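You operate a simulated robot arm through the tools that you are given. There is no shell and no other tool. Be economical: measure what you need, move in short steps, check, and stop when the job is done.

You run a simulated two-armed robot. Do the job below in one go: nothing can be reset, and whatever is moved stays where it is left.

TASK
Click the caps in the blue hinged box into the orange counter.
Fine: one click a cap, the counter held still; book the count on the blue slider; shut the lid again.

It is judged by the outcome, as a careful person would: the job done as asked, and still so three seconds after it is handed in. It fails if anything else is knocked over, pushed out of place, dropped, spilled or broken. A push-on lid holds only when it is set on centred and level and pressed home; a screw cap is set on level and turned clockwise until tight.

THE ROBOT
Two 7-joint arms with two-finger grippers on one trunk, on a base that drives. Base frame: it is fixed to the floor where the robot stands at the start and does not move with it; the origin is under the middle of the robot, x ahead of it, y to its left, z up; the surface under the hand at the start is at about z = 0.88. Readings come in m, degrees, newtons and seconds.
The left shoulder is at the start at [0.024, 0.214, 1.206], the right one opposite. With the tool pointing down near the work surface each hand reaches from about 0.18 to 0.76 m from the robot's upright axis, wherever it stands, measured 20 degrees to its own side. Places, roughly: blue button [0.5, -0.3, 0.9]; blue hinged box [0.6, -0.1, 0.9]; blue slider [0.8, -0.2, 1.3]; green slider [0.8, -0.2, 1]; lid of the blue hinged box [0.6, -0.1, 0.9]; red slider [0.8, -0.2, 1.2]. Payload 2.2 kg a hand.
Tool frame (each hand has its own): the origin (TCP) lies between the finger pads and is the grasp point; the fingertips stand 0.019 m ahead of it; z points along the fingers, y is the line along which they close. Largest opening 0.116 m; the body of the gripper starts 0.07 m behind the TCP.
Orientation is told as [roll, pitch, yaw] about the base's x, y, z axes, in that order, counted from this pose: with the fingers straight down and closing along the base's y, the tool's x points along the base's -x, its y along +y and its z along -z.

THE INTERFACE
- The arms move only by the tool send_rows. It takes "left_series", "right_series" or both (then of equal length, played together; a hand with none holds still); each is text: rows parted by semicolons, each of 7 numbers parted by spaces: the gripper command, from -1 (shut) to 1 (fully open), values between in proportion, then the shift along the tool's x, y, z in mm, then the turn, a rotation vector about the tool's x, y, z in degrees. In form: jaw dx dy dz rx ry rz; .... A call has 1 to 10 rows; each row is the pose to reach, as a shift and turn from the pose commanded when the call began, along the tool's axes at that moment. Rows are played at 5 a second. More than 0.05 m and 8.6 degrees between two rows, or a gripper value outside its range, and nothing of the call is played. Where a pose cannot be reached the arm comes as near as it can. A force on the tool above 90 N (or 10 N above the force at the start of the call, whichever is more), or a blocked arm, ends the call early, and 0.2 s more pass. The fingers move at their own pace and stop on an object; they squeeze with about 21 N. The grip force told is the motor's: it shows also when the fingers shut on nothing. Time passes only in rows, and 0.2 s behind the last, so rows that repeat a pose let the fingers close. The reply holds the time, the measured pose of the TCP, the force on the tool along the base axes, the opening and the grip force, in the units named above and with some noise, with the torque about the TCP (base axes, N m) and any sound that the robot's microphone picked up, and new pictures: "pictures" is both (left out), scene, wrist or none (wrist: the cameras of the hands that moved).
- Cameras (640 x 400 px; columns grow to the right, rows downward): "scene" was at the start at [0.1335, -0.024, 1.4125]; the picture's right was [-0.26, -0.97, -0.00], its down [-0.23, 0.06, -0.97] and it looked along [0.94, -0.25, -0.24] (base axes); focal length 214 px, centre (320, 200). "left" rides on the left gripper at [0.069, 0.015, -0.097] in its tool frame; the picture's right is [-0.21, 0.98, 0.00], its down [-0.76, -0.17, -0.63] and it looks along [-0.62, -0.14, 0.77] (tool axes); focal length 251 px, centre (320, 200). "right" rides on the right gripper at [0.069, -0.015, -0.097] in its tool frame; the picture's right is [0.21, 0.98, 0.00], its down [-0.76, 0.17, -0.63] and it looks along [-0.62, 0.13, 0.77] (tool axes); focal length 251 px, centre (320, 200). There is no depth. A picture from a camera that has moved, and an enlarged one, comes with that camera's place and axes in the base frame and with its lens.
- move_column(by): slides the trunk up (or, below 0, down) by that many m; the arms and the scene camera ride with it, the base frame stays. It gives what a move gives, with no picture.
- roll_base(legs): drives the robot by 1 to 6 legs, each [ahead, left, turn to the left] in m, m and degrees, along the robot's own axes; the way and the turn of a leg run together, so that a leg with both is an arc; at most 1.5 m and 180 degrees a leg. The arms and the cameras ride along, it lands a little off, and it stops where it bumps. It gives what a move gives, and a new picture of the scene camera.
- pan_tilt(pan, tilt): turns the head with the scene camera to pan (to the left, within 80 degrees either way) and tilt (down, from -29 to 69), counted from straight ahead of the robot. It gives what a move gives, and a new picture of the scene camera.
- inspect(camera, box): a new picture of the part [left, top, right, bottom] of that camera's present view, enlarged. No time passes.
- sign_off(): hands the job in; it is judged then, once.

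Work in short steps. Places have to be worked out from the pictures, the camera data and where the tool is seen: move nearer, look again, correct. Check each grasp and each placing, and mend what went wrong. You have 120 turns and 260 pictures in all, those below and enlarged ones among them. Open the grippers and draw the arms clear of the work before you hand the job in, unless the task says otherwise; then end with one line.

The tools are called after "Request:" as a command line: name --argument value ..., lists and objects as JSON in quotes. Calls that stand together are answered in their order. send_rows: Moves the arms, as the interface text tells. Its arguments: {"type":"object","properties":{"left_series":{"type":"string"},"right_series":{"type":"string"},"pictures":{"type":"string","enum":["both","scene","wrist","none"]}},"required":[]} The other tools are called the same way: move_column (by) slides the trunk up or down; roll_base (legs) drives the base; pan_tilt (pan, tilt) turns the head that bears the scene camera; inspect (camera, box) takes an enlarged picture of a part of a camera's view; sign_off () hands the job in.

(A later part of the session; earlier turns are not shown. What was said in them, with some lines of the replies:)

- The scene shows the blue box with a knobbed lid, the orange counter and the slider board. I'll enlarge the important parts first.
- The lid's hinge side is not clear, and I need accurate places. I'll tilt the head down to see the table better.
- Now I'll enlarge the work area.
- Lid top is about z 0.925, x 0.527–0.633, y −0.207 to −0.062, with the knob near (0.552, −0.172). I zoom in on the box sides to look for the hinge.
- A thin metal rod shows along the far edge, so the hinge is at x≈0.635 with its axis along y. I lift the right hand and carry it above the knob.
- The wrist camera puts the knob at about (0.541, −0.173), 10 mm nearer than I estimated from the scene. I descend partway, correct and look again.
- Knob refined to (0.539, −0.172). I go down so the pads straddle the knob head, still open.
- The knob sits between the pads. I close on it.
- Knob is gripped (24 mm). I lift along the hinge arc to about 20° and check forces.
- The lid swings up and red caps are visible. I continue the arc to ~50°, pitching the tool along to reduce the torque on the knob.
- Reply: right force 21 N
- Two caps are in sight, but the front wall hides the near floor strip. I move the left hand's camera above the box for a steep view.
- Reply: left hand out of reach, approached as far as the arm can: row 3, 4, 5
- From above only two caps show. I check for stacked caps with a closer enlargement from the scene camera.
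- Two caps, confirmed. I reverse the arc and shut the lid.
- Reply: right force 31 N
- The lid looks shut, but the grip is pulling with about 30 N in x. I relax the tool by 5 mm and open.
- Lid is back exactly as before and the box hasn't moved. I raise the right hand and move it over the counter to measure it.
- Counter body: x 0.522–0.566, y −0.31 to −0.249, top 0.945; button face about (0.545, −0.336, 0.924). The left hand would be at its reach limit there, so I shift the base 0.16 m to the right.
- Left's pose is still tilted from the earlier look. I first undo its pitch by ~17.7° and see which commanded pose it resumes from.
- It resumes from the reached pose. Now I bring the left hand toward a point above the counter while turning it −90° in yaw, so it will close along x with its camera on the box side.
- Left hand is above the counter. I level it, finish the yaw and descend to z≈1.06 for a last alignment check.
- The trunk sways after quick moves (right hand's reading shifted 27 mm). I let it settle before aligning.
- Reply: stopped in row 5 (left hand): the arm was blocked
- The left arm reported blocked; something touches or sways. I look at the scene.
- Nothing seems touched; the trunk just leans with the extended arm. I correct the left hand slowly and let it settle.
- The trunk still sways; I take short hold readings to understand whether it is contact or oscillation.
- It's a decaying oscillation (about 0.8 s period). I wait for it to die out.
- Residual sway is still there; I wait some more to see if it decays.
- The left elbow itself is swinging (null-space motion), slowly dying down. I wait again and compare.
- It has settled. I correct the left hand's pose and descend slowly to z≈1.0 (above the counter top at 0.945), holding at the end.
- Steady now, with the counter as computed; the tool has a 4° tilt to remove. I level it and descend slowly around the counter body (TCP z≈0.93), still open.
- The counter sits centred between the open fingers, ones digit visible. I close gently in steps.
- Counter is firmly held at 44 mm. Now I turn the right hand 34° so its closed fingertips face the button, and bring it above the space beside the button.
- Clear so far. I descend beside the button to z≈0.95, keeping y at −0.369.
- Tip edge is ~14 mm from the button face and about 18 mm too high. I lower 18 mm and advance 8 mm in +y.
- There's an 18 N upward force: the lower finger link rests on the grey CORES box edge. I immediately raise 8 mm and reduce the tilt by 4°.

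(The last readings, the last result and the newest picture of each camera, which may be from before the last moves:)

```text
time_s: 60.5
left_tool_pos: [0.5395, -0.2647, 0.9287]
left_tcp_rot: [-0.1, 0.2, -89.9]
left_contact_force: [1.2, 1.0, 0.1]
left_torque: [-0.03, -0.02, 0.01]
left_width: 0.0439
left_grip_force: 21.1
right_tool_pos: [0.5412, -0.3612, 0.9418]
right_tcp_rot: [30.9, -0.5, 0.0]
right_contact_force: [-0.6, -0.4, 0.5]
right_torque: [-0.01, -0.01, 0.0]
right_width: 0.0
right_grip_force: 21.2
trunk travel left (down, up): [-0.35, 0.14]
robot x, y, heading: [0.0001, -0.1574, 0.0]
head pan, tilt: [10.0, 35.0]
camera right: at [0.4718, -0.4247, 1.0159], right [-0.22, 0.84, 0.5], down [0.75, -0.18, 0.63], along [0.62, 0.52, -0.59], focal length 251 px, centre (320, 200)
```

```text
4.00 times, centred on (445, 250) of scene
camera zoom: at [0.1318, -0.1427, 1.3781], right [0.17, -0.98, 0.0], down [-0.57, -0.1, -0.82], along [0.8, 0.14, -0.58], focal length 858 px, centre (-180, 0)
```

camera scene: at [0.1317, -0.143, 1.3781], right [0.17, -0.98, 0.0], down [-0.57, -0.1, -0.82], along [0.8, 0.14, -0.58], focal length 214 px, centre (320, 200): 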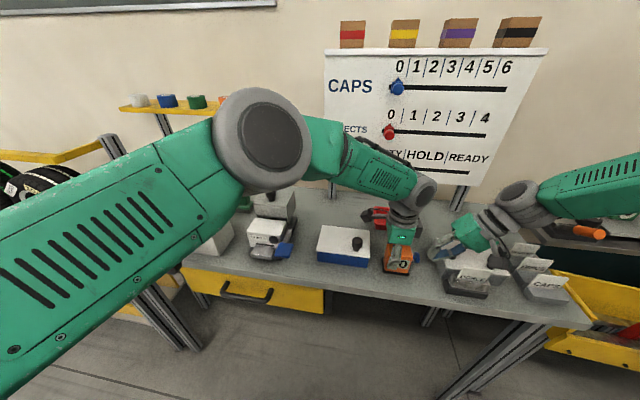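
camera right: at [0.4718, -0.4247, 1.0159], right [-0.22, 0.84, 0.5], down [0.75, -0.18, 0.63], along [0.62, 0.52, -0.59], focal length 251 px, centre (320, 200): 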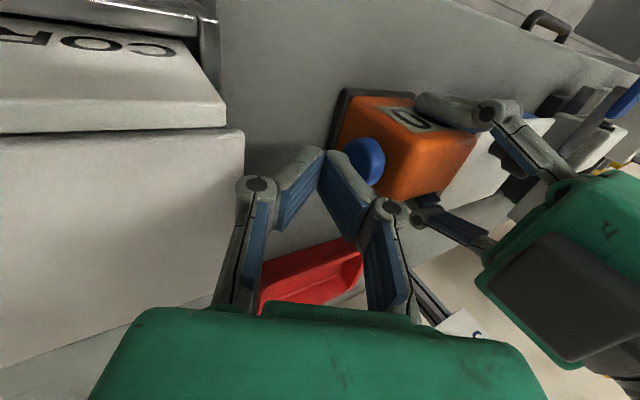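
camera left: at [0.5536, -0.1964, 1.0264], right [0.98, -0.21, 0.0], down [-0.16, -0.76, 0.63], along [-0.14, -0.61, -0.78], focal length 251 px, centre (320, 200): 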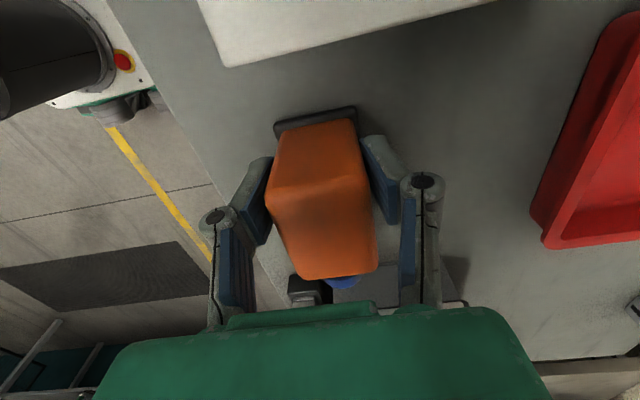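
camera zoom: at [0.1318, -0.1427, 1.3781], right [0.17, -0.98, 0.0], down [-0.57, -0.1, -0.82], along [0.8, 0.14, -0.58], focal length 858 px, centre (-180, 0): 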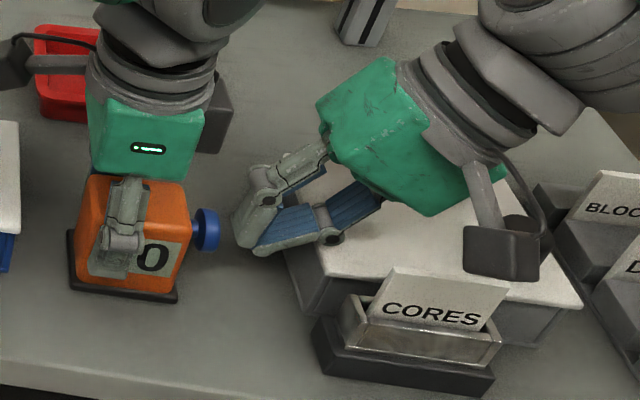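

Clear again. I advance 7 mm toward the button in small rows and read force and sound.

Request:
send_rows --right_series "-1 0 1.7 1 0 0 0; -1 0 3.4 2.1 0 0 0; -1 0 5.1 3.1 0 0 0; -1 0 6 3.6 0 0 0; -1 0 6.9 4.1 0 0 0; -1 0 6.9 4.1 0 0 0" --pictures "none"

Request:
inspect --camera "scene" --box '[370, 220, 460, 280]'

```text
time_s: 61.9
left_tool_pos: [0.5395, -0.265, 0.9291]
left_tcp_rot: [-0.2, 0.3, -90.0]
left_contact_force: [0.4, -0.2, 0.3]
left_torque: [-0.04, -0.05, 0.01]
left_width: 0.0442
left_grip_force: 21.0
right_tool_pos: [0.5416, -0.3524, 0.9401]
right_tcp_rot: [30.8, -0.6, 0.1]
right_contact_force: [-0.2, -0.9, 0.4]
right_torque: [-0.04, -0.02, 0.0]
right_width: 0.0
right_grip_force: 20.8
trunk travel left (down, up): [-0.35, 0.14]
robot x, y, heading: [-0.0001, -0.1576, 0.3]
head pan, tilt: [10.0, 35.0]
```

```text
6.67 times, centred on (415, 250) of scene
camera zoom: at [0.1318, -0.1428, 1.3781], right [0.17, -0.98, 0.0], down [-0.57, -0.1, -0.82], along [0.8, 0.14, -0.58], focal length 1430 px, centre (-313, -133)
```

zoom: 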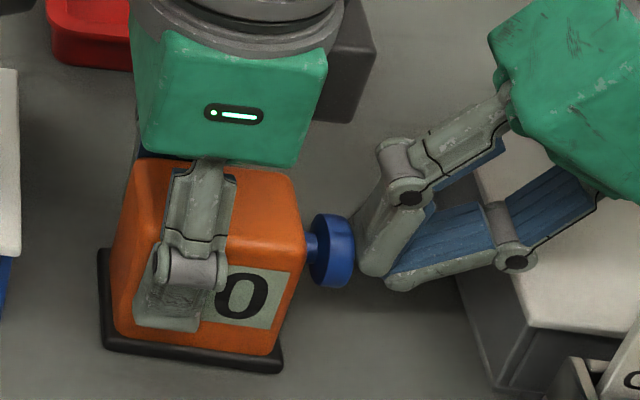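

Almost touching. I advance another 3 mm.

Request:
send_rows --right_series "-1 0 0.9 0.5 0 0 0; -1 0 1.7 1 0 0 0; -1 0 2.6 1.5 0 0 0; -1 0 2.6 1.5 0 0 0" --pictures "none"

```text
time_s: 62.9
left_tool_pos: [0.5399, -0.265, 0.929]
left_tcp_rot: [-0.1, 0.2, -89.9]
left_contact_force: [-0.4, 0.2, 0.9]
left_torque: [-0.06, -0.03, 0.01]
left_width: 0.0437
left_grip_force: 21.1
right_tool_pos: [0.5418, -0.3502, 0.9417]
right_tcp_rot: [31.0, -0.5, 0.0]
right_contact_force: [-0.7, -0.7, 0.3]
right_torque: [0.0, -0.02, -0.01]
right_width: 0.0
right_grip_force: 21.0
trunk travel left (down, up): [-0.35, 0.14]
robot x, y, heading: [0.0024, -0.1603, -0.2]
head pan, tilt: [10.0, 35.0]
```

No contact force yet; another 3 mm.

Request:
send_rows --right_series "-1 0 0.9 0.5 0 0 0; -1 0 1.7 1 0 0 0; -1 0 2.6 1.5 0 0 0; -1 0 2.6 1.5 0 0 0" --pictures "none"

Request:
inspect --camera "scene" --box '[370, 220, 460, 280]'

```text
time_s: 63.9
left_tool_pos: [0.5396, -0.2645, 0.9291]
left_tcp_rot: [0.0, 0.3, -90.0]
left_contact_force: [1.1, 1.4, 1.1]
left_torque: [-0.08, -0.03, 0.05]
left_width: 0.0444
left_grip_force: 21.3
right_tool_pos: [0.542, -0.3469, 0.9404]
right_tcp_rot: [31.0, -0.5, 0.1]
right_contact_force: [-0.1, -2.3, 0.4]
right_torque: [-0.01, 0.0, 0.0]
right_width: 0.0
right_grip_force: 20.9
trunk travel left (down, up): [-0.35, 0.14]
robot x, y, heading: [0.0025, -0.1553, -0.1]
head pan, tilt: [10.0, 35.0]
```

```text
6.67 times, centred on (415, 250) of scene
camera zoom: at [0.1317, -0.1429, 1.3781], right [0.17, -0.98, 0.0], down [-0.57, -0.1, -0.82], along [0.8, 0.14, -0.58], focal length 1430 px, centre (-313, -133)
```

zoom: 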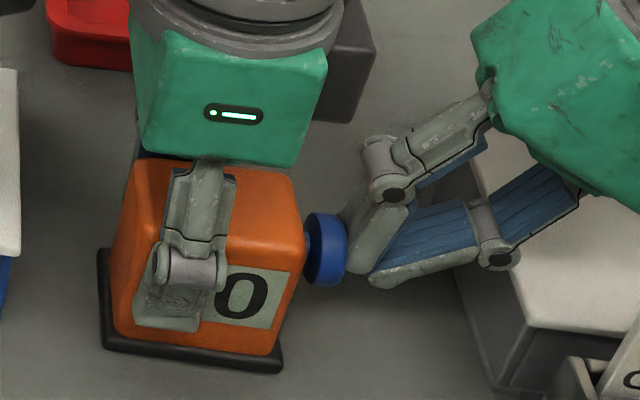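

The button is being pressed slightly (2 N). Two more millimetres.

Request:
send_rows --right_series "-1 0 0.9 0.5 0 0 0; -1 0 1.7 1 0 0 0; -1 0 1.7 1 0 0 0" --pictures "none"

Request:
inspect --camera "scene" --box '[370, 220, 460, 280]'

```text
time_s: 64.7
left_tool_pos: [0.5399, -0.2653, 0.9302]
left_tcp_rot: [-0.2, 0.4, -89.9]
left_contact_force: [-1.1, 2.9, 1.2]
left_torque: [-0.05, 0.02, -0.05]
left_width: 0.0439
left_grip_force: 21.1
right_tool_pos: [0.5414, -0.3459, 0.9417]
right_tcp_rot: [31.1, -0.4, 0.1]
right_contact_force: [1.0, -5.0, 0.0]
right_torque: [-0.02, -0.05, 0.01]
right_width: 0.0001
right_grip_force: 21.1
trunk travel left (down, up): [-0.35, 0.14]
robot x, y, heading: [0.0031, -0.1619, -0.4]
head pan, tilt: [10.0, 35.0]
```

```text
6.67 times, centred on (415, 250) of scene
camera zoom: at [0.1317, -0.1429, 1.3781], right [0.17, -0.98, 0.0], down [-0.57, -0.1, -0.82], along [0.8, 0.14, -0.58], focal length 1430 px, centre (-313, -133)
```

zoom: 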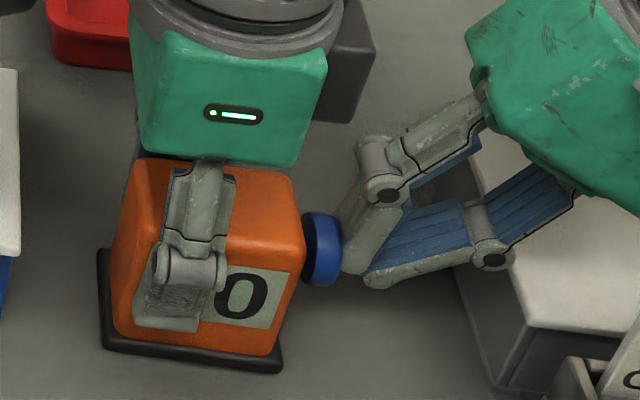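

Force 5 N, the button is going in, still 0. Two more millimetres.

Request:
send_rows --right_series "-1 0 0.9 0.5 0 0 0; -1 0 1.7 1 0 0 0; -1 0 1.7 1 0 0 0" --pictures "none"

Request:
inspect --camera "scene" --box '[370, 220, 460, 280]'

```text
time_s: 65.5
left_tool_pos: [0.5398, -0.2655, 0.9284]
left_tcp_rot: [-0.2, 0.3, -90.0]
left_contact_force: [0.5, 4.6, 0.5]
left_torque: [0.07, 0.05, 0.04]
left_width: 0.0443
left_grip_force: 20.8
right_tool_pos: [0.5414, -0.3423, 0.9411]
right_tcp_rot: [31.0, -0.5, 0.1]
right_contact_force: [-0.3, -5.2, -0.1]
right_torque: [-0.04, 0.02, 0.01]
right_width: 0.0
right_grip_force: 20.6
trunk travel left (down, up): [-0.35, 0.14]
robot x, y, heading: [0.0034, -0.1558, 0.0]
head pan, tilt: [10.0, 35.0]
heard: click
```

```text
6.67 times, centred on (415, 250) of scene
camera zoom: at [0.1315, -0.143, 1.3781], right [0.17, -0.98, 0.0], down [-0.57, -0.1, -0.82], along [0.8, 0.14, -0.58], focal length 1430 px, centre (-313, -133)
```

zoom: 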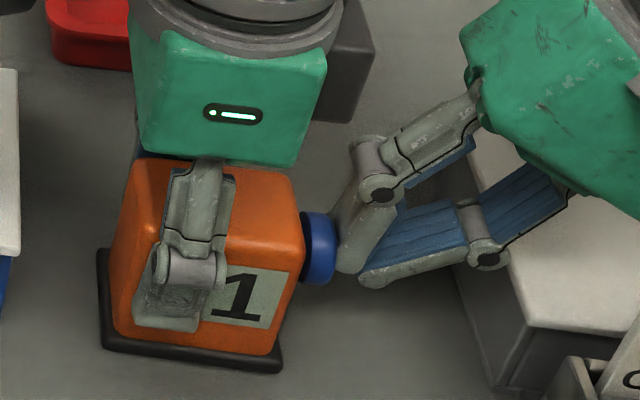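

Click heard and the display reads 1. I retract 11 mm so the button springs fully back.

Request:
send_rows --right_series "-1 0 -2 -1.2 0 0 0; -1 0 -4 -2.4 0 0 0; -1 0 -6 -3.6 0 0 0; -1 0 -8 -4.8 0 0 0; -1 0 -9.4 -5.7 0 0 0; -1 0 -9.4 -5.7 0 0 0" --pictures "none"

Request:
inspect --camera "scene" --box '[370, 220, 460, 280]'

```text
time_s: 66.8
left_tool_pos: [0.5387, -0.2649, 0.9286]
left_tcp_rot: [0.0, 0.3, -89.9]
left_contact_force: [0.7, -0.8, 0.0]
left_torque: [0.04, 0.02, 0.01]
left_width: 0.0439
left_grip_force: 21.0
right_tool_pos: [0.5417, -0.3551, 0.9417]
right_tcp_rot: [31.0, -0.5, 0.1]
right_contact_force: [-0.3, 0.4, -0.3]
right_torque: [-0.02, 0.0, -0.01]
right_width: 0.0
right_grip_force: 21.2
trunk travel left (down, up): [-0.35, 0.14]
robot x, y, heading: [0.0015, -0.1566, -0.1]
head pan, tilt: [10.0, 35.0]
```

```text
6.67 times, centred on (415, 250) of scene
camera zoom: at [0.1318, -0.1428, 1.3781], right [0.17, -0.98, 0.0], down [-0.57, -0.1, -0.82], along [0.8, 0.14, -0.58], focal length 1430 px, centre (-313, -133)
```

zoom: 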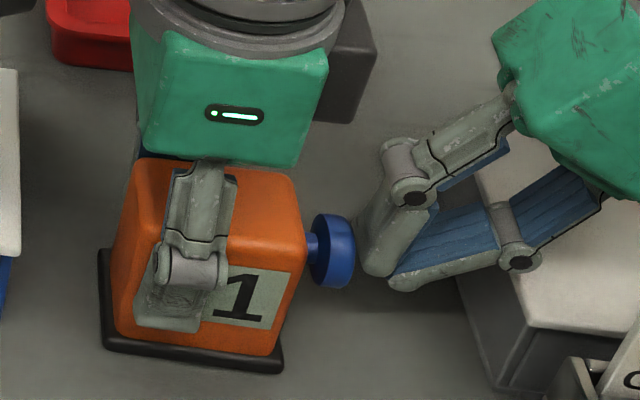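

Button sprung back, display stays 1. Second press by the same stroke.

Request:
send_rows --right_series "-1 0 2 1.2 0 0 0; -1 0 4 2.4 0 0 0; -1 0 6 3.6 0 0 0; -1 0 7.6 4.6 0 0 0; -1 0 8.6 5.2 0 0 0; -1 0 9.6 5.8 0 0 0; -1 0 9.6 5.8 0 0 0" --pictures "none"

Request:
inspect --camera "scene" --box '[370, 220, 460, 280]'

```text
time_s: 68.5
left_tool_pos: [0.5397, -0.2643, 0.9296]
left_tcp_rot: [0.0, 0.3, -90.0]
left_contact_force: [-0.5, 3.9, -0.3]
left_torque: [0.04, 0.03, 0.0]
left_width: 0.0442
left_grip_force: 21.2
right_tool_pos: [0.5411, -0.344, 0.9414]
right_tcp_rot: [31.0, -0.5, 0.2]
right_contact_force: [-0.5, -5.3, -0.4]
right_torque: [-0.03, 0.02, 0.0]
right_width: 0.0
right_grip_force: 21.1
trunk travel left (down, up): [-0.35, 0.14]
robot x, y, heading: [0.0016, -0.1591, -0.1]
head pan, tilt: [10.0, 35.0]
heard: click
```

```text
6.67 times, centred on (415, 250) of scene
camera zoom: at [0.1316, -0.143, 1.3781], right [0.17, -0.98, 0.0], down [-0.57, -0.1, -0.82], along [0.8, 0.14, -0.58], focal length 1430 px, centre (-313, -133)
```

zoom: 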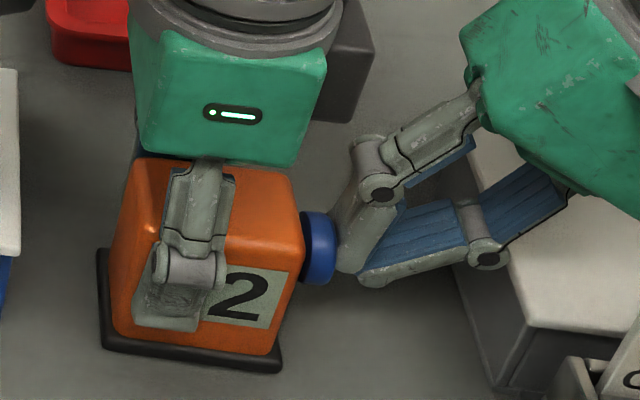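

Second click, display 2. I withdraw the right hand and lift it away.

Request:
send_rows --right_series "-1 0 -4 -2.4 0 0 0; -1 0 -8 -4.8 0 0 0; -1 0 -11 -6.7 0 0 0; -1 0 -5.8 -15.3 0 0 0; -1 0 4.5 -32.4 0 0 0; -1 0 17.3 -53.8 0 0 0; -1 0 32.8 -79.5 0 0 0; -1 0 48.2 -105 0 0 0; -1 0 58.5 -122.4 0 0 0; -1 0 58.5 -122.4 0 0 0" --pictures "none"

Request:
inspect --camera "scene" --box '[340, 200, 520, 320]'

```text
time_s: 70.7
left_tool_pos: [0.5394, -0.2645, 0.9286]
left_tcp_rot: [-0.1, 0.3, -89.9]
left_contact_force: [-0.6, 0.1, -0.2]
left_torque: [0.08, -0.03, 0.02]
left_width: 0.0441
left_grip_force: 21.1
right_tool_pos: [0.5401, -0.3551, 1.0772]
right_tcp_rot: [30.9, -0.5, 0.1]
right_contact_force: [-0.1, 0.5, 0.0]
right_torque: [-0.02, 0.02, 0.02]
right_width: 0.0
right_grip_force: 21.4
trunk travel left (down, up): [-0.35, 0.14]
robot x, y, heading: [0.0016, -0.1557, -0.2]
head pan, tilt: [10.0, 35.0]
```

```text
3.33 times, centred on (430, 260) of scene
camera zoom: at [0.1315, -0.1427, 1.3781], right [0.17, -0.98, 0.0], down [-0.57, -0.1, -0.82], along [0.8, 0.14, -0.58], focal length 715 px, centre (-47, 0)
```

zoom: 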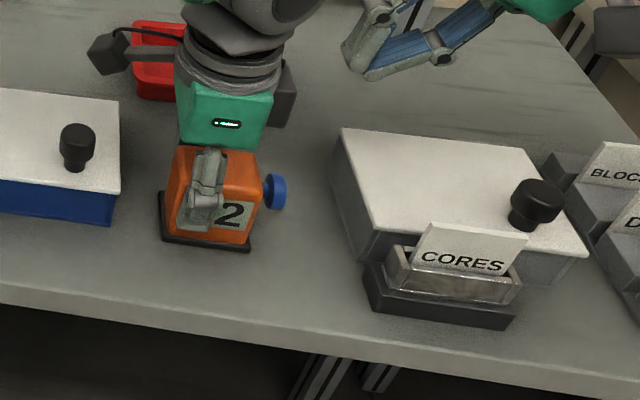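

Display 2, neighbours undisturbed. I open the left hand and lift it slowly straight up.

Request:
send_rows --left_series "-0.26 0 0 0 0 0 0; -0.1 0 0 0 0 0 0; 0.1 0 0 0 0 0 0; 0.38 0 0 0 0 0 0; 0.38 0 0 -8 0 0 0; 0.38 0 0 -20 0 0 0; 0.38 0 0 -36 0 0 0; 0.38 0 0 -54 0 0 0; 0.38 0 0 -72 0 0 0; 0.38 0 0 -84 0 0 0" --pictures "none"

Request:
inspect --camera "scene" --box '[340, 200, 520, 320]'

```text
time_s: 72.8
left_tool_pos: [0.5395, -0.2634, 1.0134]
left_tcp_rot: [-0.2, 0.2, -89.7]
left_contact_force: [-0.7, -0.8, 0.5]
left_torque: [-0.01, -0.03, -0.01]
left_width: 0.0803
left_grip_force: 0.0
right_tool_pos: [0.5393, -0.3546, 1.0773]
right_tcp_rot: [31.1, -0.6, 0.0]
right_contact_force: [-0.1, 0.9, 0.5]
right_torque: [0.01, 0.01, 0.03]
right_width: 0.0
right_grip_force: 21.4
trunk travel left (down, up): [-0.35, 0.14]
robot x, y, heading: [-0.0018, -0.156, 0.2]
head pan, tilt: [10.0, 35.0]
```

```text
3.33 times, centred on (430, 260) of scene
camera zoom: at [0.1312, -0.1428, 1.3782], right [0.17, -0.98, 0.0], down [-0.57, -0.1, -0.82], along [0.8, 0.14, -0.58], focal length 715 px, centre (-47, 0)
```

zoom: 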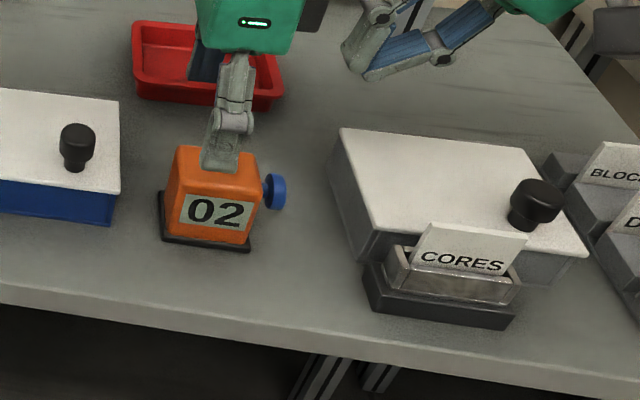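

The counter reads 02 and stands free. Next I move the right hand out to the side and level it so the left hand can retreat.

Request:
send_rows --right_series "-1 0 -4 -8 0 0 0; -1 0 -9 -18 0 0 0; -1 0 -15 -30 3 0 0; -1 0 -21 -42 8 0 0; -1 0 -27 -54 13 0 0; -1 0 -33 -65 18 0 0; -1 0 -38 -75 23 0 0; -1 0 -42 -82 28 0 0; -1 0 -43 -84 31 0 0; -1 0 -43 -84 31 0 0" --pictures "none"

Request:
send_rows --left_series "0.38 2 0 -10 0 0 0; 0.38 5 0 -25 0 0 0; 0.38 8 0 -42 0 0 0; 0.38 11 0 -60 0 0 0; 0.38 14 0 -80 0 0 0; 0.38 17 0 -100 0 0 0; 0.38 19 0 -120 0 0 0; 0.38 20 0 -135 0 0 0; 0.38 20 0 -145 0 0 0; 0.38 20 0 -150 0 0 0" --pictures "scene"

```text
time_s: 75.0
left_tool_pos: [0.5415, -0.2634, 1.0138]
left_tcp_rot: [-0.1, 0.1, -89.7]
left_contact_force: [0.1, 0.6, 0.2]
left_torque: [0.02, -0.02, 0.0]
left_width: 0.0801
left_grip_force: 0.0
right_tool_pos: [0.5391, -0.4364, 1.1256]
right_tcp_rot: [-0.1, -0.5, 0.1]
right_contact_force: [-0.4, -0.4, 0.8]
right_torque: [0.02, -0.02, -0.02]
right_width: 0.0002
right_grip_force: 21.0
trunk travel left (down, up): [-0.35, 0.14]
robot x, y, heading: [-0.0013, -0.1608, -0.2]
head pan, tilt: [10.0, 35.0]
```

```text
time_s: 77.2
left_tool_pos: [0.5501, -0.2305, 1.1558]
left_tcp_rot: [-1.7, -0.7, -88.2]
left_contact_force: [-0.6, 0.7, 0.1]
left_torque: [0.0, 0.0, 0.0]
left_width: 0.0801
left_grip_force: 0.2
right_tool_pos: [0.5394, -0.4356, 1.1248]
right_tcp_rot: [-0.2, -0.5, 0.2]
right_contact_force: [1.1, 0.5, -0.3]
right_torque: [0.04, -0.02, 0.01]
right_width: 0.0
right_grip_force: 20.8
trunk travel left (down, up): [-0.35, 0.14]
robot x, y, heading: [-0.0029, -0.1572, -0.3]
head pan, tilt: [10.0, 35.0]
camera scene: at [0.1311, -0.1418, 1.3782], right [0.17, -0.98, 0.0], down [-0.57, -0.1, -0.82], along [0.8, 0.14, -0.58], focal length 214 px, centre (320, 200)
```

scene: 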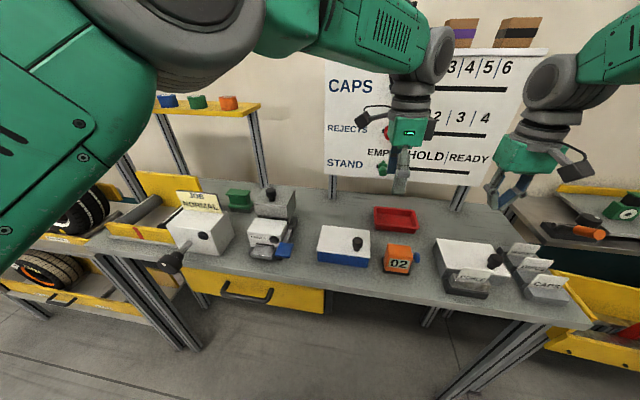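

Left is up. I swing it back to its earlier comfortable pose near the robot while undoing the yaw.

Request:
send_rows --left_series "0.38 12 -10 -10 0 0 -8.4; 0.38 27 -22 -22 0 0 -16.8; 0.38 44 -36 -36 0 0 -25.2; 0.38 62 -52 -50 0 0 -33.6; 0.38 80 -68 -65 0 0 -42; 0.38 98 -84 -80 0 0 -50.4; 0.38 116 -100 -96 0 0 -58.8; 0.38 134 -116 -112 0 0 -67.2; 0.38 150 -130 -124 0 0 -75.6; 0.38 162 -142 -134 0 0 -84" --pictures "none"

Request:
pan_tilt --pan -10 --tilt 15

```text
time_s: 79.5
left_tool_pos: [0.3991, -0.0832, 1.2982]
left_tcp_rot: [0.1, 0.2, -5.7]
left_contact_force: [0.7, 0.5, -0.2]
left_torque: [-0.03, -0.03, 0.0]
left_width: 0.0801
left_grip_force: 0.1
right_tool_pos: [0.5398, -0.4337, 1.1266]
right_tcp_rot: [-0.1, -0.5, 0.1]
right_contact_force: [-0.2, -0.5, 0.8]
right_torque: [-0.06, 0.04, 0.02]
right_width: 0.0002
right_grip_force: 21.5
trunk travel left (down, up): [-0.35, 0.14]
robot x, y, heading: [-0.0004, -0.1574, -0.2]
head pan, tilt: [10.0, 35.0]
```

```text
time_s: 80.3
left_tool_pos: [0.3989, -0.0847, 1.2985]
left_tcp_rot: [0.2, 0.2, -5.9]
left_contact_force: [0.5, -0.5, -0.6]
left_torque: [-0.02, -0.02, -0.02]
left_width: 0.0801
left_grip_force: 0.0
right_tool_pos: [0.5395, -0.4363, 1.126]
right_tcp_rot: [-0.1, -0.5, 0.1]
right_contact_force: [0.7, -0.4, 0.1]
right_torque: [0.03, 0.02, 0.01]
right_width: 0.0
right_grip_force: 20.5
trunk travel left (down, up): [-0.35, 0.14]
robot x, y, heading: [0.0026, -0.1563, -0.1]
head pan, tilt: [-10.0, 15.0]
camera scene: at [0.1352, -0.1726, 1.4101], right [-0.17, -0.99, 0.0], down [-0.26, 0.05, -0.96], along [0.95, -0.17, -0.26], focal length 214 px, centre (320, 200)
```

scene: 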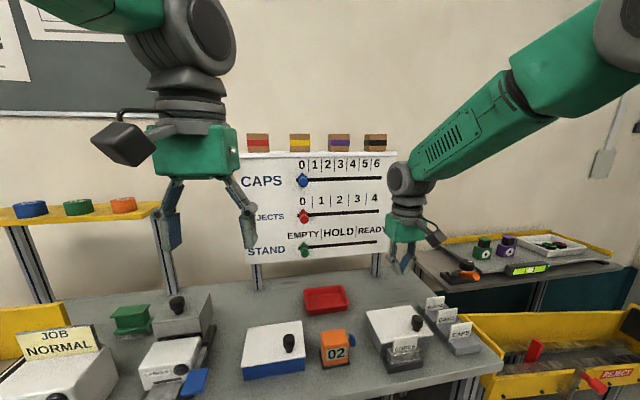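

All calm, counter shows 02. I zoom on the slider board.

Request:
inspect --camera "scene" --box '[240, 145, 400, 265]'

Request:
inspect --camera "scene" --box '[285, 155, 345, 195]'

```text
3.33 times, centred on (320, 205) of scene
camera zoom: at [0.1352, -0.1726, 1.4101], right [-0.17, -0.99, 0.0], down [-0.26, 0.05, -0.96], along [0.95, -0.17, -0.26], focal length 715 px, centre (320, 183)
```

zoom: 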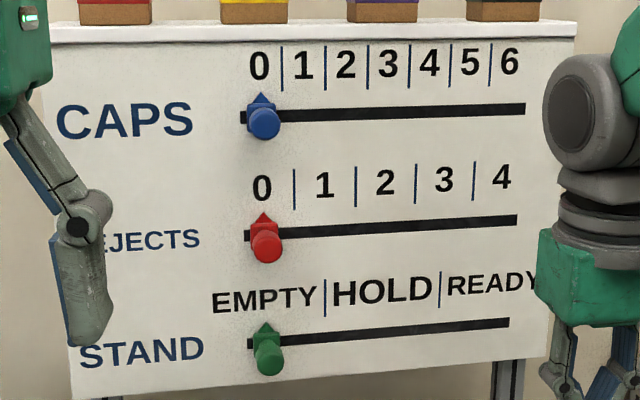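

```text
10.00 times, centred on (315, 175) of scene
camera zoom: at [0.1352, -0.1726, 1.4101], right [-0.17, -0.99, 0.0], down [-0.26, 0.05, -0.96], along [0.95, -0.17, -0.26], focal length 2145 px, centre (370, 450)
```

zoom: 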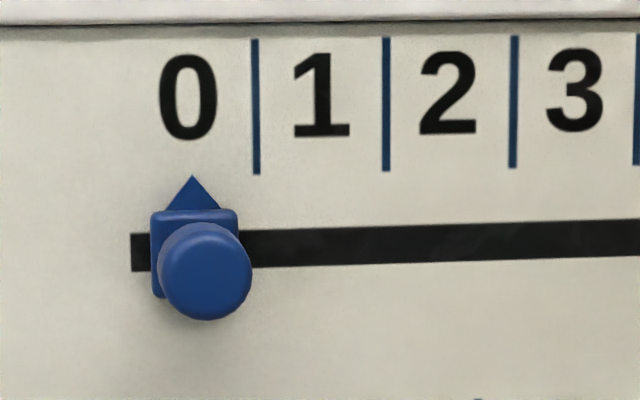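

Knob is at about (0.775, −0.236, 1.293); '2' lies 0.083 m further in −y. I turn the right hand to point forward while raising it, and move the left a bit further aside.

Request:
send_rows --right_series "-1 0 5 -15 0 -8.3 0; -1 0 14 -32 0 -16.6 0; -1 0 24 -50 0 -24.9 0; -0.5 0 36 -68 0 -33.2 0; 0.03 0 48 -86 0 -41.5 0; 0.03 0 60 -104 0 -49.8 0; 0.03 0 72 -122 0 -58.1 0; 0.03 0 84 -140 0 -66.4 0; 0.03 0 94 -156 0 -74.7 0; 0.03 0 100 -167 0 -83 0" --left_series "0.38 0 5 0 0 0 0; 0.38 0 14 0 0 0 0; 0.38 0 26 0 0 0 0; 0.38 0 40 0 0 0 0; 0.38 0 54 0 0 0 0; 0.38 0 68 0 0 0 0; 0.38 0 82 0 0 0 0; 0.38 0 92 0 0 0 0; 0.38 0 98 0 0 0 0; 0.38 0 100 0 0 0 0" --pictures "none"

Request:
send_rows --right_series "0.03 0 0 0 0 0 0; 0.03 0 0 0 0 0 0; 0.03 0 0 0 0 0 0; 0.03 0 0 0 0 0 0" --pictures "both"

```text
time_s: 82.5
left_tool_pos: [0.408, 0.0157, 1.2988]
left_tcp_rot: [0.1, 0.0, -5.9]
left_contact_force: [0.2, 0.5, -0.4]
left_torque: [-0.03, -0.01, 0.02]
left_width: 0.0798
left_grip_force: 0.1
right_tool_pos: [0.5379, -0.3341, 1.2944]
right_tcp_rot: [0.2, -83.7, -0.1]
right_contact_force: [0.3, 0.6, 0.2]
right_torque: [0.01, -0.02, 0.01]
right_width: 0.0598
right_grip_force: 0.1
right hand out of reach, approached as far as the arm can: row 6, 7
trunk travel left (down, up): [-0.35, 0.14]
robot x, y, heading: [0.0042, -0.158, -0.0]
head pan, tilt: [-10.0, 15.0]
```

```text
time_s: 83.5
left_tool_pos: [0.4075, 0.0154, 1.2978]
left_tcp_rot: [0.2, 0.2, -5.9]
left_contact_force: [-0.7, 0.5, -0.5]
left_torque: [0.0, -0.03, -0.02]
left_width: 0.0797
left_grip_force: 0.0
right_tool_pos: [0.54, -0.3349, 1.293]
right_tcp_rot: [-0.8, -83.5, 0.8]
right_contact_force: [0.0, 0.0, 0.2]
right_torque: [-0.01, -0.01, -0.03]
right_width: 0.0596
right_grip_force: 0.1
trunk travel left (down, up): [-0.35, 0.14]
robot x, y, heading: [0.0012, -0.158, 0.0]
head pan, tilt: [-10.0, 15.0]
camera scene: at [0.1345, -0.1715, 1.4103], right [-0.17, -0.98, 0.0], down [-0.26, 0.05, -0.97], along [0.95, -0.17, -0.26], focal length 214 px, centre (320, 200)
camera right: at [0.4346, -0.351, 1.2363], right [-0.03, 0.98, -0.21], down [-0.54, 0.17, 0.82], along [0.84, 0.14, 0.53], focal length 251 px, centre (320, 200)
```

scene: 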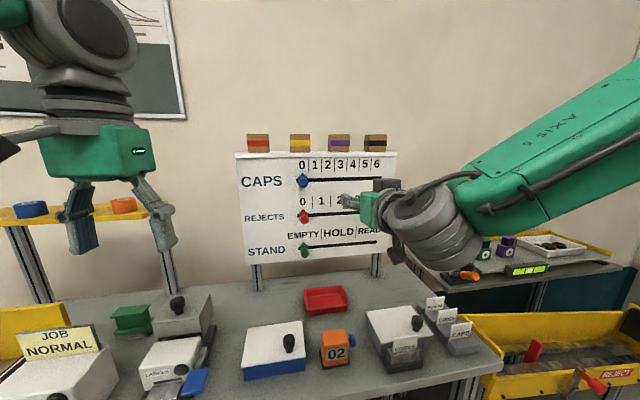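
right: 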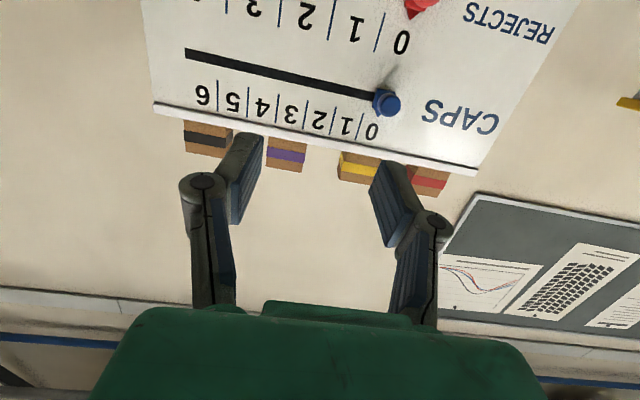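

The knob triangulates to about (0.78, −0.241, 1.289). I move the right hand in front of it (x≈0.70).

Request:
send_rows --right_series "0.03 -1 6 10 0 0 0; 0.03 -3 18 30 0 0 0; 0.03 -5 32 52 0 0 0; 0.03 -8 46 78 0 0 0; 0.03 -10 60 102 0 0 0; 0.03 -12 74 124 0 0 0; 0.03 -14 86 144 0 0 0; 0.03 -16 94 157 0 0 0; 0.03 -16 95 159 0 0 0; 0.03 -16 95 159 0 0 0" --pictures "both"

Request:
inspect --camera "scene" --box '[270, 140, 390, 220]'

```text
time_s: 85.7
left_tool_pos: [0.4073, 0.0161, 1.2988]
left_tcp_rot: [0.2, 0.0, -5.8]
left_contact_force: [-0.4, 0.8, 0.7]
left_torque: [-0.01, -0.02, 0.01]
left_width: 0.08
left_grip_force: 0.1
right_tool_pos: [0.6982, -0.2383, 1.2909]
right_tcp_rot: [-1.1, -83.5, 1.2]
right_contact_force: [-0.2, -0.4, 0.1]
right_torque: [0.01, -0.03, 0.01]
right_width: 0.0597
right_grip_force: 0.0
trunk travel left (down, up): [-0.35, 0.14]
robot x, y, heading: [-0.0007, -0.1579, -0.1]
head pan, tilt: [-10.0, 15.0]
camera scene: at [0.1356, -0.1702, 1.4102], right [-0.17, -0.98, 0.0], down [-0.26, 0.04, -0.96], along [0.95, -0.17, -0.26], focal length 214 px, centre (320, 200)
camera right: at [0.5939, -0.2542, 1.2338], right [-0.03, 0.98, -0.22], down [-0.54, 0.17, 0.82], along [0.84, 0.14, 0.53], focal length 251 px, centre (320, 200)
```

scene: 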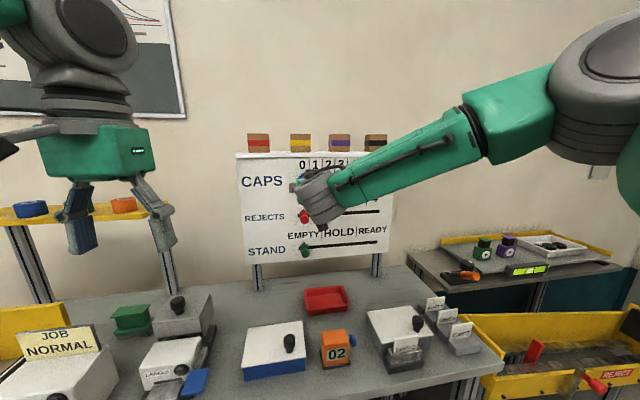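
right: 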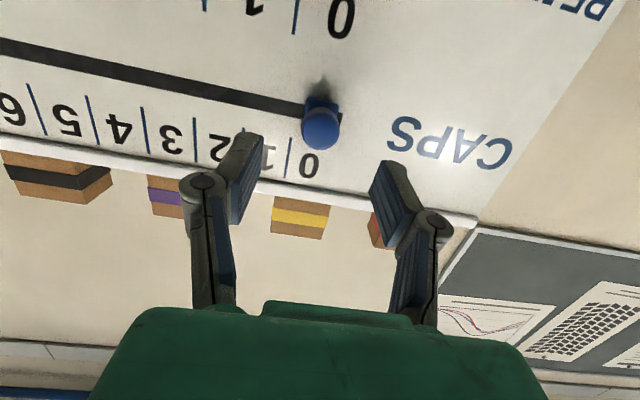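

```text
5.00 times, centred on (330, 180) of scene
camera zoom: at [0.1356, -0.1702, 1.4102], right [-0.17, -0.98, 0.0], down [-0.26, 0.04, -0.96], along [0.95, -0.17, -0.26], focal length 1072 px, centre (270, 300)
```

zoom: 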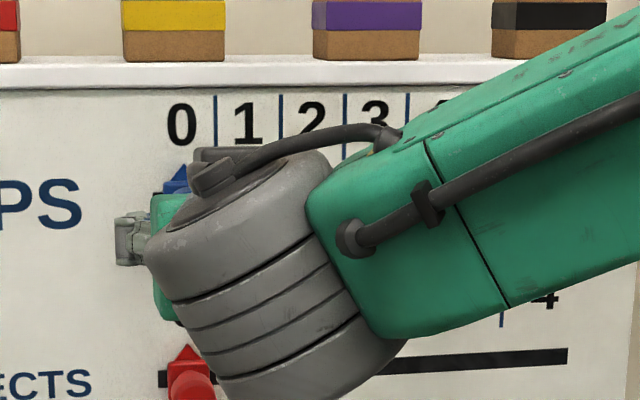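

Knob face is at x≈0.773, z≈1.287, y≈−0.24; board ≈0.805. I advance so the pads straddle the knob (TCP x≈0.774).

Request:
send_rows --right_series "0.03 -1 0 10 0 0 0; 0.03 -2 -1 25 0 0 0; 0.03 -3 -1 42 0 0 0; 0.03 -4 -1 58 0 0 0; 0.03 -4.6 -1 70 0 0 0; 0.03 -4.6 -1 76 0 0 0; 0.03 -4.6 -1 76 0 0 0; 0.03 -4.6 -1 76 0 0 0" --pictures "wrist"

```text
time_s: 87.5
left_tool_pos: [0.4079, 0.0175, 1.2988]
left_tcp_rot: [0.2, 0.0, -5.8]
left_contact_force: [0.8, 0.5, 0.2]
left_torque: [0.03, -0.01, 0.01]
left_width: 0.08
left_grip_force: 0.1
right_tool_pos: [0.7737, -0.2388, 1.2884]
right_tcp_rot: [-1.2, -83.5, 1.4]
right_contact_force: [-0.1, 0.4, 0.6]
right_torque: [-0.03, 0.03, 0.0]
right_width: 0.0595
right_grip_force: 0.0
trunk travel left (down, up): [-0.35, 0.14]
robot x, y, heading: [-0.0001, -0.156, 0.1]
head pan, tilt: [-10.0, 15.0]
camera right: at [0.6704, -0.2552, 1.2303], right [-0.03, 0.98, -0.22], down [-0.54, 0.17, 0.82], along [0.84, 0.14, 0.53], focal length 251 px, centre (320, 200)
```

right: 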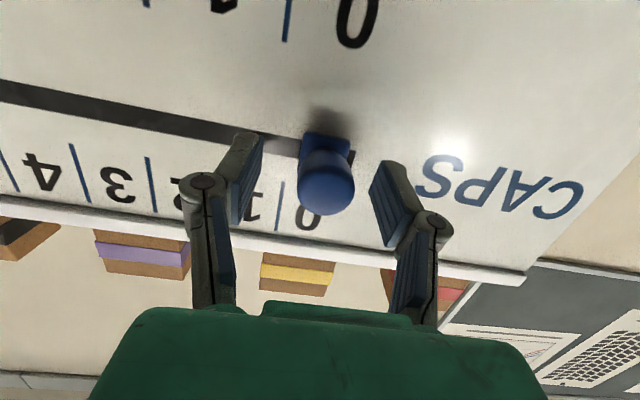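

Knob is between the fingers with no contact force. I close on it in steps.

Request:
send_rows --right_series "-0.2 0 0 0 0 0 0; -0.4 0 0 0 0 0 0; -0.5 0 0 0 0 0 0; -0.6 0 0 0 0 0 0; -0.8 0 0 0 0 0 0; -0.8 0 0 0 0 0 0" --pictures "wrist"

```text
time_s: 88.9
left_tool_pos: [0.4075, 0.017, 1.2975]
left_tcp_rot: [0.1, 0.1, -6.0]
left_contact_force: [0.4, -0.2, 0.6]
left_torque: [0.03, -0.01, 0.02]
left_width: 0.0801
left_grip_force: 0.0
right_tool_pos: [0.7756, -0.2377, 1.2886]
right_tcp_rot: [-1.5, -83.5, 1.6]
right_contact_force: [0.8, 1.5, -0.6]
right_torque: [0.04, -0.03, 0.05]
right_width: 0.0285
right_grip_force: 44.4
trunk travel left (down, up): [-0.35, 0.14]
robot x, y, heading: [-0.0021, -0.1541, -0.2]
head pan, tilt: [-10.0, 15.0]
camera right: at [0.6703, -0.2545, 1.2303], right [-0.03, 0.98, -0.22], down [-0.54, 0.17, 0.82], along [0.84, 0.14, 0.53], focal length 251 px, centre (320, 200)
```

right: 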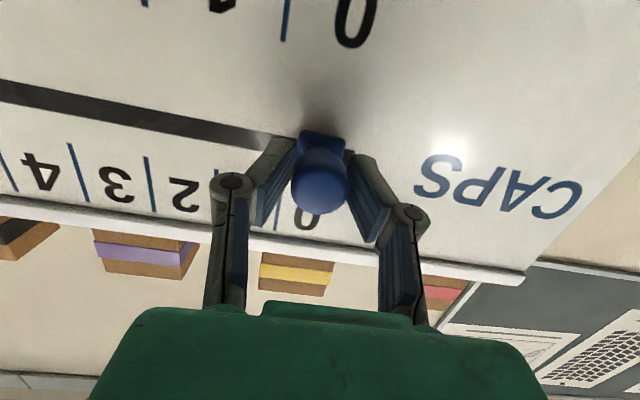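

Gripped (28.5 mm). I slide 40 mm in −y and check.

Request:
send_rows --right_series "-0.8 0 -6 0 0 0 0; -0.8 0 -14 0 0 0 0; -0.8 0 -23 0 0 0 0; -0.8 0 -32 0 0 0 0; -0.8 0 -40 0 0 0 0; -0.8 0 -40 0 0 0 0" --pictures "wrist"

```text
time_s: 90.3
left_tool_pos: [0.4072, 0.0164, 1.2985]
left_tcp_rot: [0.2, 0.2, -6.0]
left_contact_force: [-0.3, 0.0, -0.1]
left_torque: [0.05, -0.02, 0.02]
left_width: 0.0799
left_grip_force: 0.0
right_tool_pos: [0.7747, -0.2801, 1.2864]
right_tcp_rot: [-1.1, -83.5, 1.3]
right_contact_force: [1.1, 0.4, -1.2]
right_torque: [-0.07, -0.45, -0.01]
right_width: 0.0283
right_grip_force: 44.9
trunk travel left (down, up): [-0.35, 0.14]
robot x, y, heading: [-0.0035, -0.1568, -0.1]
head pan, tilt: [-10.0, 15.0]
camera right: at [0.6703, -0.2959, 1.2302], right [-0.03, 0.98, -0.22], down [-0.54, 0.17, 0.82], along [0.84, 0.14, 0.53], focal length 251 px, centre (320, 200)
```

right: 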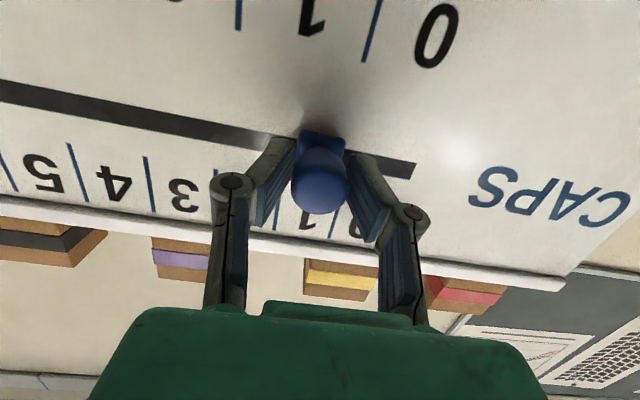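

Slides freely and is now near 1. Another 41 mm to reach 2.

Request:
send_rows --right_series "-0.8 0 -6 0 0 0 0; -0.8 0 -14 0 0 0 0; -0.8 0 -23 0 0 0 0; -0.8 0 -33 0 0 0 0; -0.8 0 -41 0 0 0 0; -0.8 0 -41 0 0 0 0; -0.8 0 -41 0 0 0 0" --pictures "both"

Request:
inspect --camera "scene" --box '[270, 145, 390, 225]'

```text
time_s: 91.9
left_tool_pos: [0.409, 0.0164, 1.2983]
left_tcp_rot: [0.2, 0.2, -5.9]
left_contact_force: [1.1, 0.2, -0.9]
left_torque: [0.04, -0.01, -0.02]
left_width: 0.08
left_grip_force: 0.0
right_tool_pos: [0.7744, -0.3218, 1.2874]
right_tcp_rot: [-0.6, -83.5, 0.7]
right_contact_force: [3.1, 0.2, 3.5]
right_torque: [0.03, 0.01, 0.03]
right_width: 0.0286
right_grip_force: 44.7
trunk travel left (down, up): [-0.35, 0.14]
robot x, y, heading: [0.0017, -0.157, -0.1]
head pan, tilt: [-10.0, 15.0]
camera scene: at [0.1362, -0.1709, 1.4102], right [-0.17, -0.98, 0.0], down [-0.26, 0.04, -0.96], along [0.95, -0.17, -0.26], focal length 214 px, centre (320, 200)
camera right: at [0.6703, -0.3368, 1.2302], right [-0.03, 0.98, -0.21], down [-0.54, 0.17, 0.82], along [0.84, 0.14, 0.53], focal length 251 px, centre (320, 200)
```

scene: 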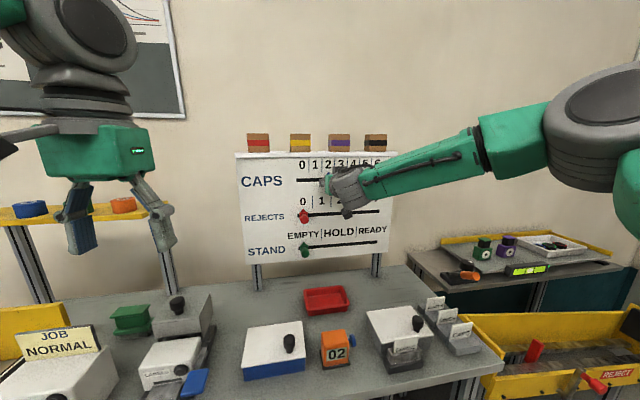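
right: 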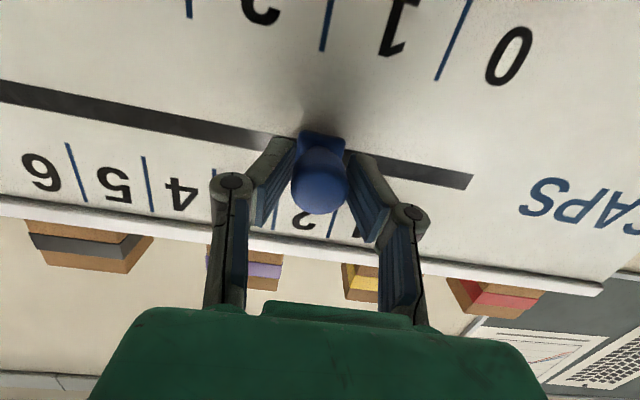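

```text
5.00 times, centred on (330, 185) of scene
camera zoom: at [0.1362, -0.1709, 1.4102], right [-0.17, -0.98, 0.0], down [-0.26, 0.04, -0.96], along [0.95, -0.17, -0.26], focal length 1072 px, centre (270, 275)
```

zoom: 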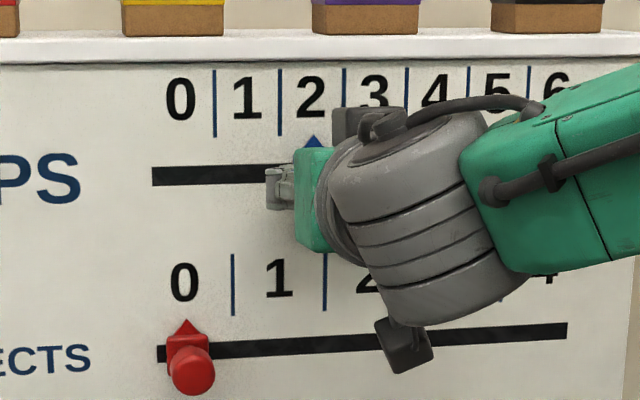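

Pointer is at 2. I open and pull straight back.

Request:
send_rows --right_series "-0.4 0 0 0 0 0 0; -0.1 0 0 0 0 0 0; 0.03 0 0 0 0 0 0; 0.03 0 0 0 0 0 0; 0.03 1 0 -12 0 0 0; 0.03 2 0 -30 0 0 0; 0.03 4 0 -55 0 0 0; 0.03 6 0 -85 0 0 0; 0.03 8 0 -110 0 0 0; 0.03 9 0 -125 0 0 0" --pictures "wrist"

Request:
inspect --camera "scene" --box '[270, 145, 390, 225]'

```text
time_s: 94.1
left_tool_pos: [0.4078, 0.015, 1.2977]
left_tcp_rot: [0.3, 0.1, -5.8]
left_contact_force: [-0.1, 0.1, 0.0]
left_torque: [-0.01, -0.01, -0.04]
left_width: 0.0797
left_grip_force: 0.0
right_tool_pos: [0.6487, -0.3237, 1.2925]
right_tcp_rot: [-0.6, -83.5, 0.7]
right_contact_force: [0.0, 1.1, 0.2]
right_torque: [0.03, 0.0, 0.0]
right_width: 0.0599
right_grip_force: 0.1
trunk travel left (down, up): [-0.35, 0.14]
robot x, y, heading: [0.004, -0.1568, -0.3]
head pan, tilt: [-10.0, 15.0]
camera right: at [0.5441, -0.3379, 1.2356], right [-0.03, 0.98, -0.21], down [-0.54, 0.17, 0.82], along [0.84, 0.14, 0.53], focal length 251 px, centre (320, 200)
```

right: 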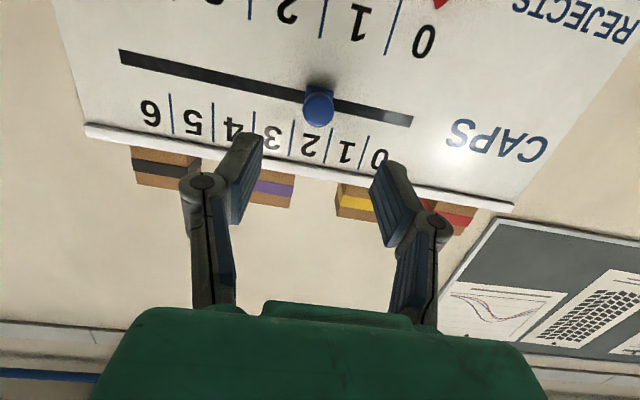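

```text
5.00 times, centred on (330, 185) of scene
camera zoom: at [0.1348, -0.1715, 1.4103], right [-0.17, -0.98, 0.0], down [-0.26, 0.05, -0.97], along [0.95, -0.17, -0.26], focal length 1072 px, centre (270, 275)
```

zoom: 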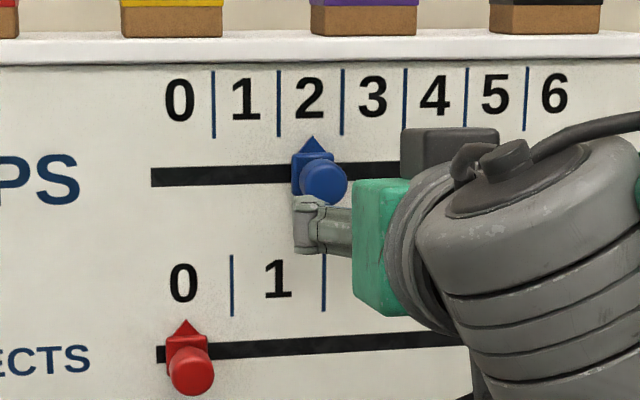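

Slider stands on 2. I draw the right hand further clear and check the whole bench.

Request:
send_rows --right_series "0.03 1 -6 -10 0 0 0; 0.03 2 -16 -30 0 0 0; 0.03 4 -30 -55 0 0 0; 0.03 6 -45 -80 0 0 0; 0.03 8 -60 -105 0 0 0; 0.03 10 -72 -125 0 0 0; 0.03 11 -78 -140 0 0 0; 0.03 11 -80 -145 0 0 0" --pictures "none"

Request:
pan_tilt --pan -10 --tilt 32

Request:
inspect --camera "scene" --box '[220, 180, 460, 330]'

Request:
inspect --camera "scene" --box '[240, 80, 400, 180]'

```text
time_s: 95.9
left_tool_pos: [0.4077, 0.0144, 1.2994]
left_tcp_rot: [0.2, 0.2, -5.9]
left_contact_force: [-0.5, 0.2, 0.2]
left_torque: [0.01, 0.01, 0.01]
left_width: 0.08
left_grip_force: 0.0
right_tool_pos: [0.5037, -0.4026, 1.2977]
right_tcp_rot: [-0.2, -83.5, 0.4]
right_contact_force: [0.5, 0.5, 0.1]
right_torque: [-0.01, -0.02, 0.01]
right_width: 0.0597
right_grip_force: 0.0
trunk travel left (down, up): [-0.35, 0.14]
robot x, y, heading: [-0.0012, -0.1536, 0.1]
head pan, tilt: [-10.0, 15.0]
```

```text
time_s: 96.7
left_tool_pos: [0.407, 0.0159, 1.2991]
left_tcp_rot: [0.1, 0.1, -5.8]
left_contact_force: [-1.0, -0.3, -0.1]
left_torque: [-0.02, 0.0, 0.03]
left_width: 0.0799
left_grip_force: 0.0
right_tool_pos: [0.5042, -0.4026, 1.2982]
right_tcp_rot: [-0.4, -83.5, 0.6]
right_contact_force: [-0.2, -0.1, -0.1]
right_torque: [0.02, -0.01, 0.01]
right_width: 0.0598
right_grip_force: 0.1
trunk travel left (down, up): [-0.35, 0.14]
robot x, y, heading: [0.0014, -0.1544, -0.1]
head pan, tilt: [-10.0, 32.0]
camera scene: at [0.1304, -0.1717, 1.383], right [-0.17, -0.98, 0.0], down [-0.52, 0.09, -0.85], along [0.83, -0.15, -0.53], focal length 214 px, centre (320, 200)
```

scene: 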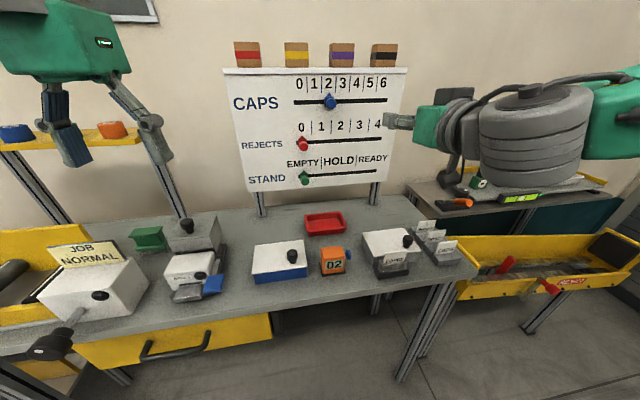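

```text
2.67 times, centred on (340, 255) of scene
camera zoom: at [0.1304, -0.1717, 1.383], right [-0.17, -0.98, 0.0], down [-0.52, 0.09, -0.85], along [0.83, -0.15, -0.53], focal length 572 px, centre (267, 53)
```

zoom: 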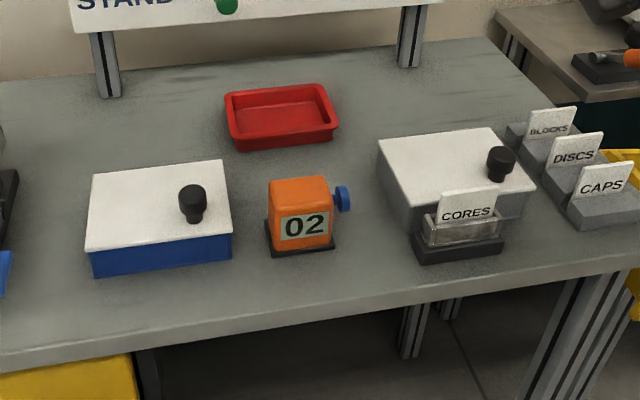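

```text
4.00 times, centred on (320, 130) of scene
camera zoom: at [0.1304, -0.1717, 1.383], right [-0.17, -0.98, 0.0], down [-0.52, 0.09, -0.85], along [0.83, -0.15, -0.53], focal length 858 px, centre (320, 480)
```

zoom: 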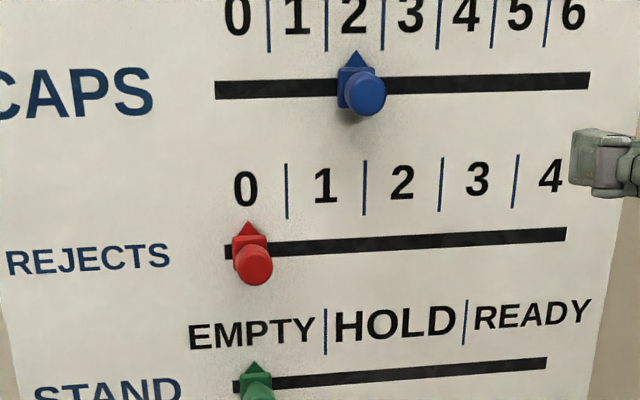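

The lid is shut, the counter reads 02, the blue slider is on 2, nothing else has moved, and both arms are clear. I hand the job in.

Request:
sign_off

```text
The job is handed in.
```

The blue box held two caps: I clicked both into the orange counter while the other hand held it, and it reads 02. The blue slider is set to 2, the lid is shut, and both arms are clear.
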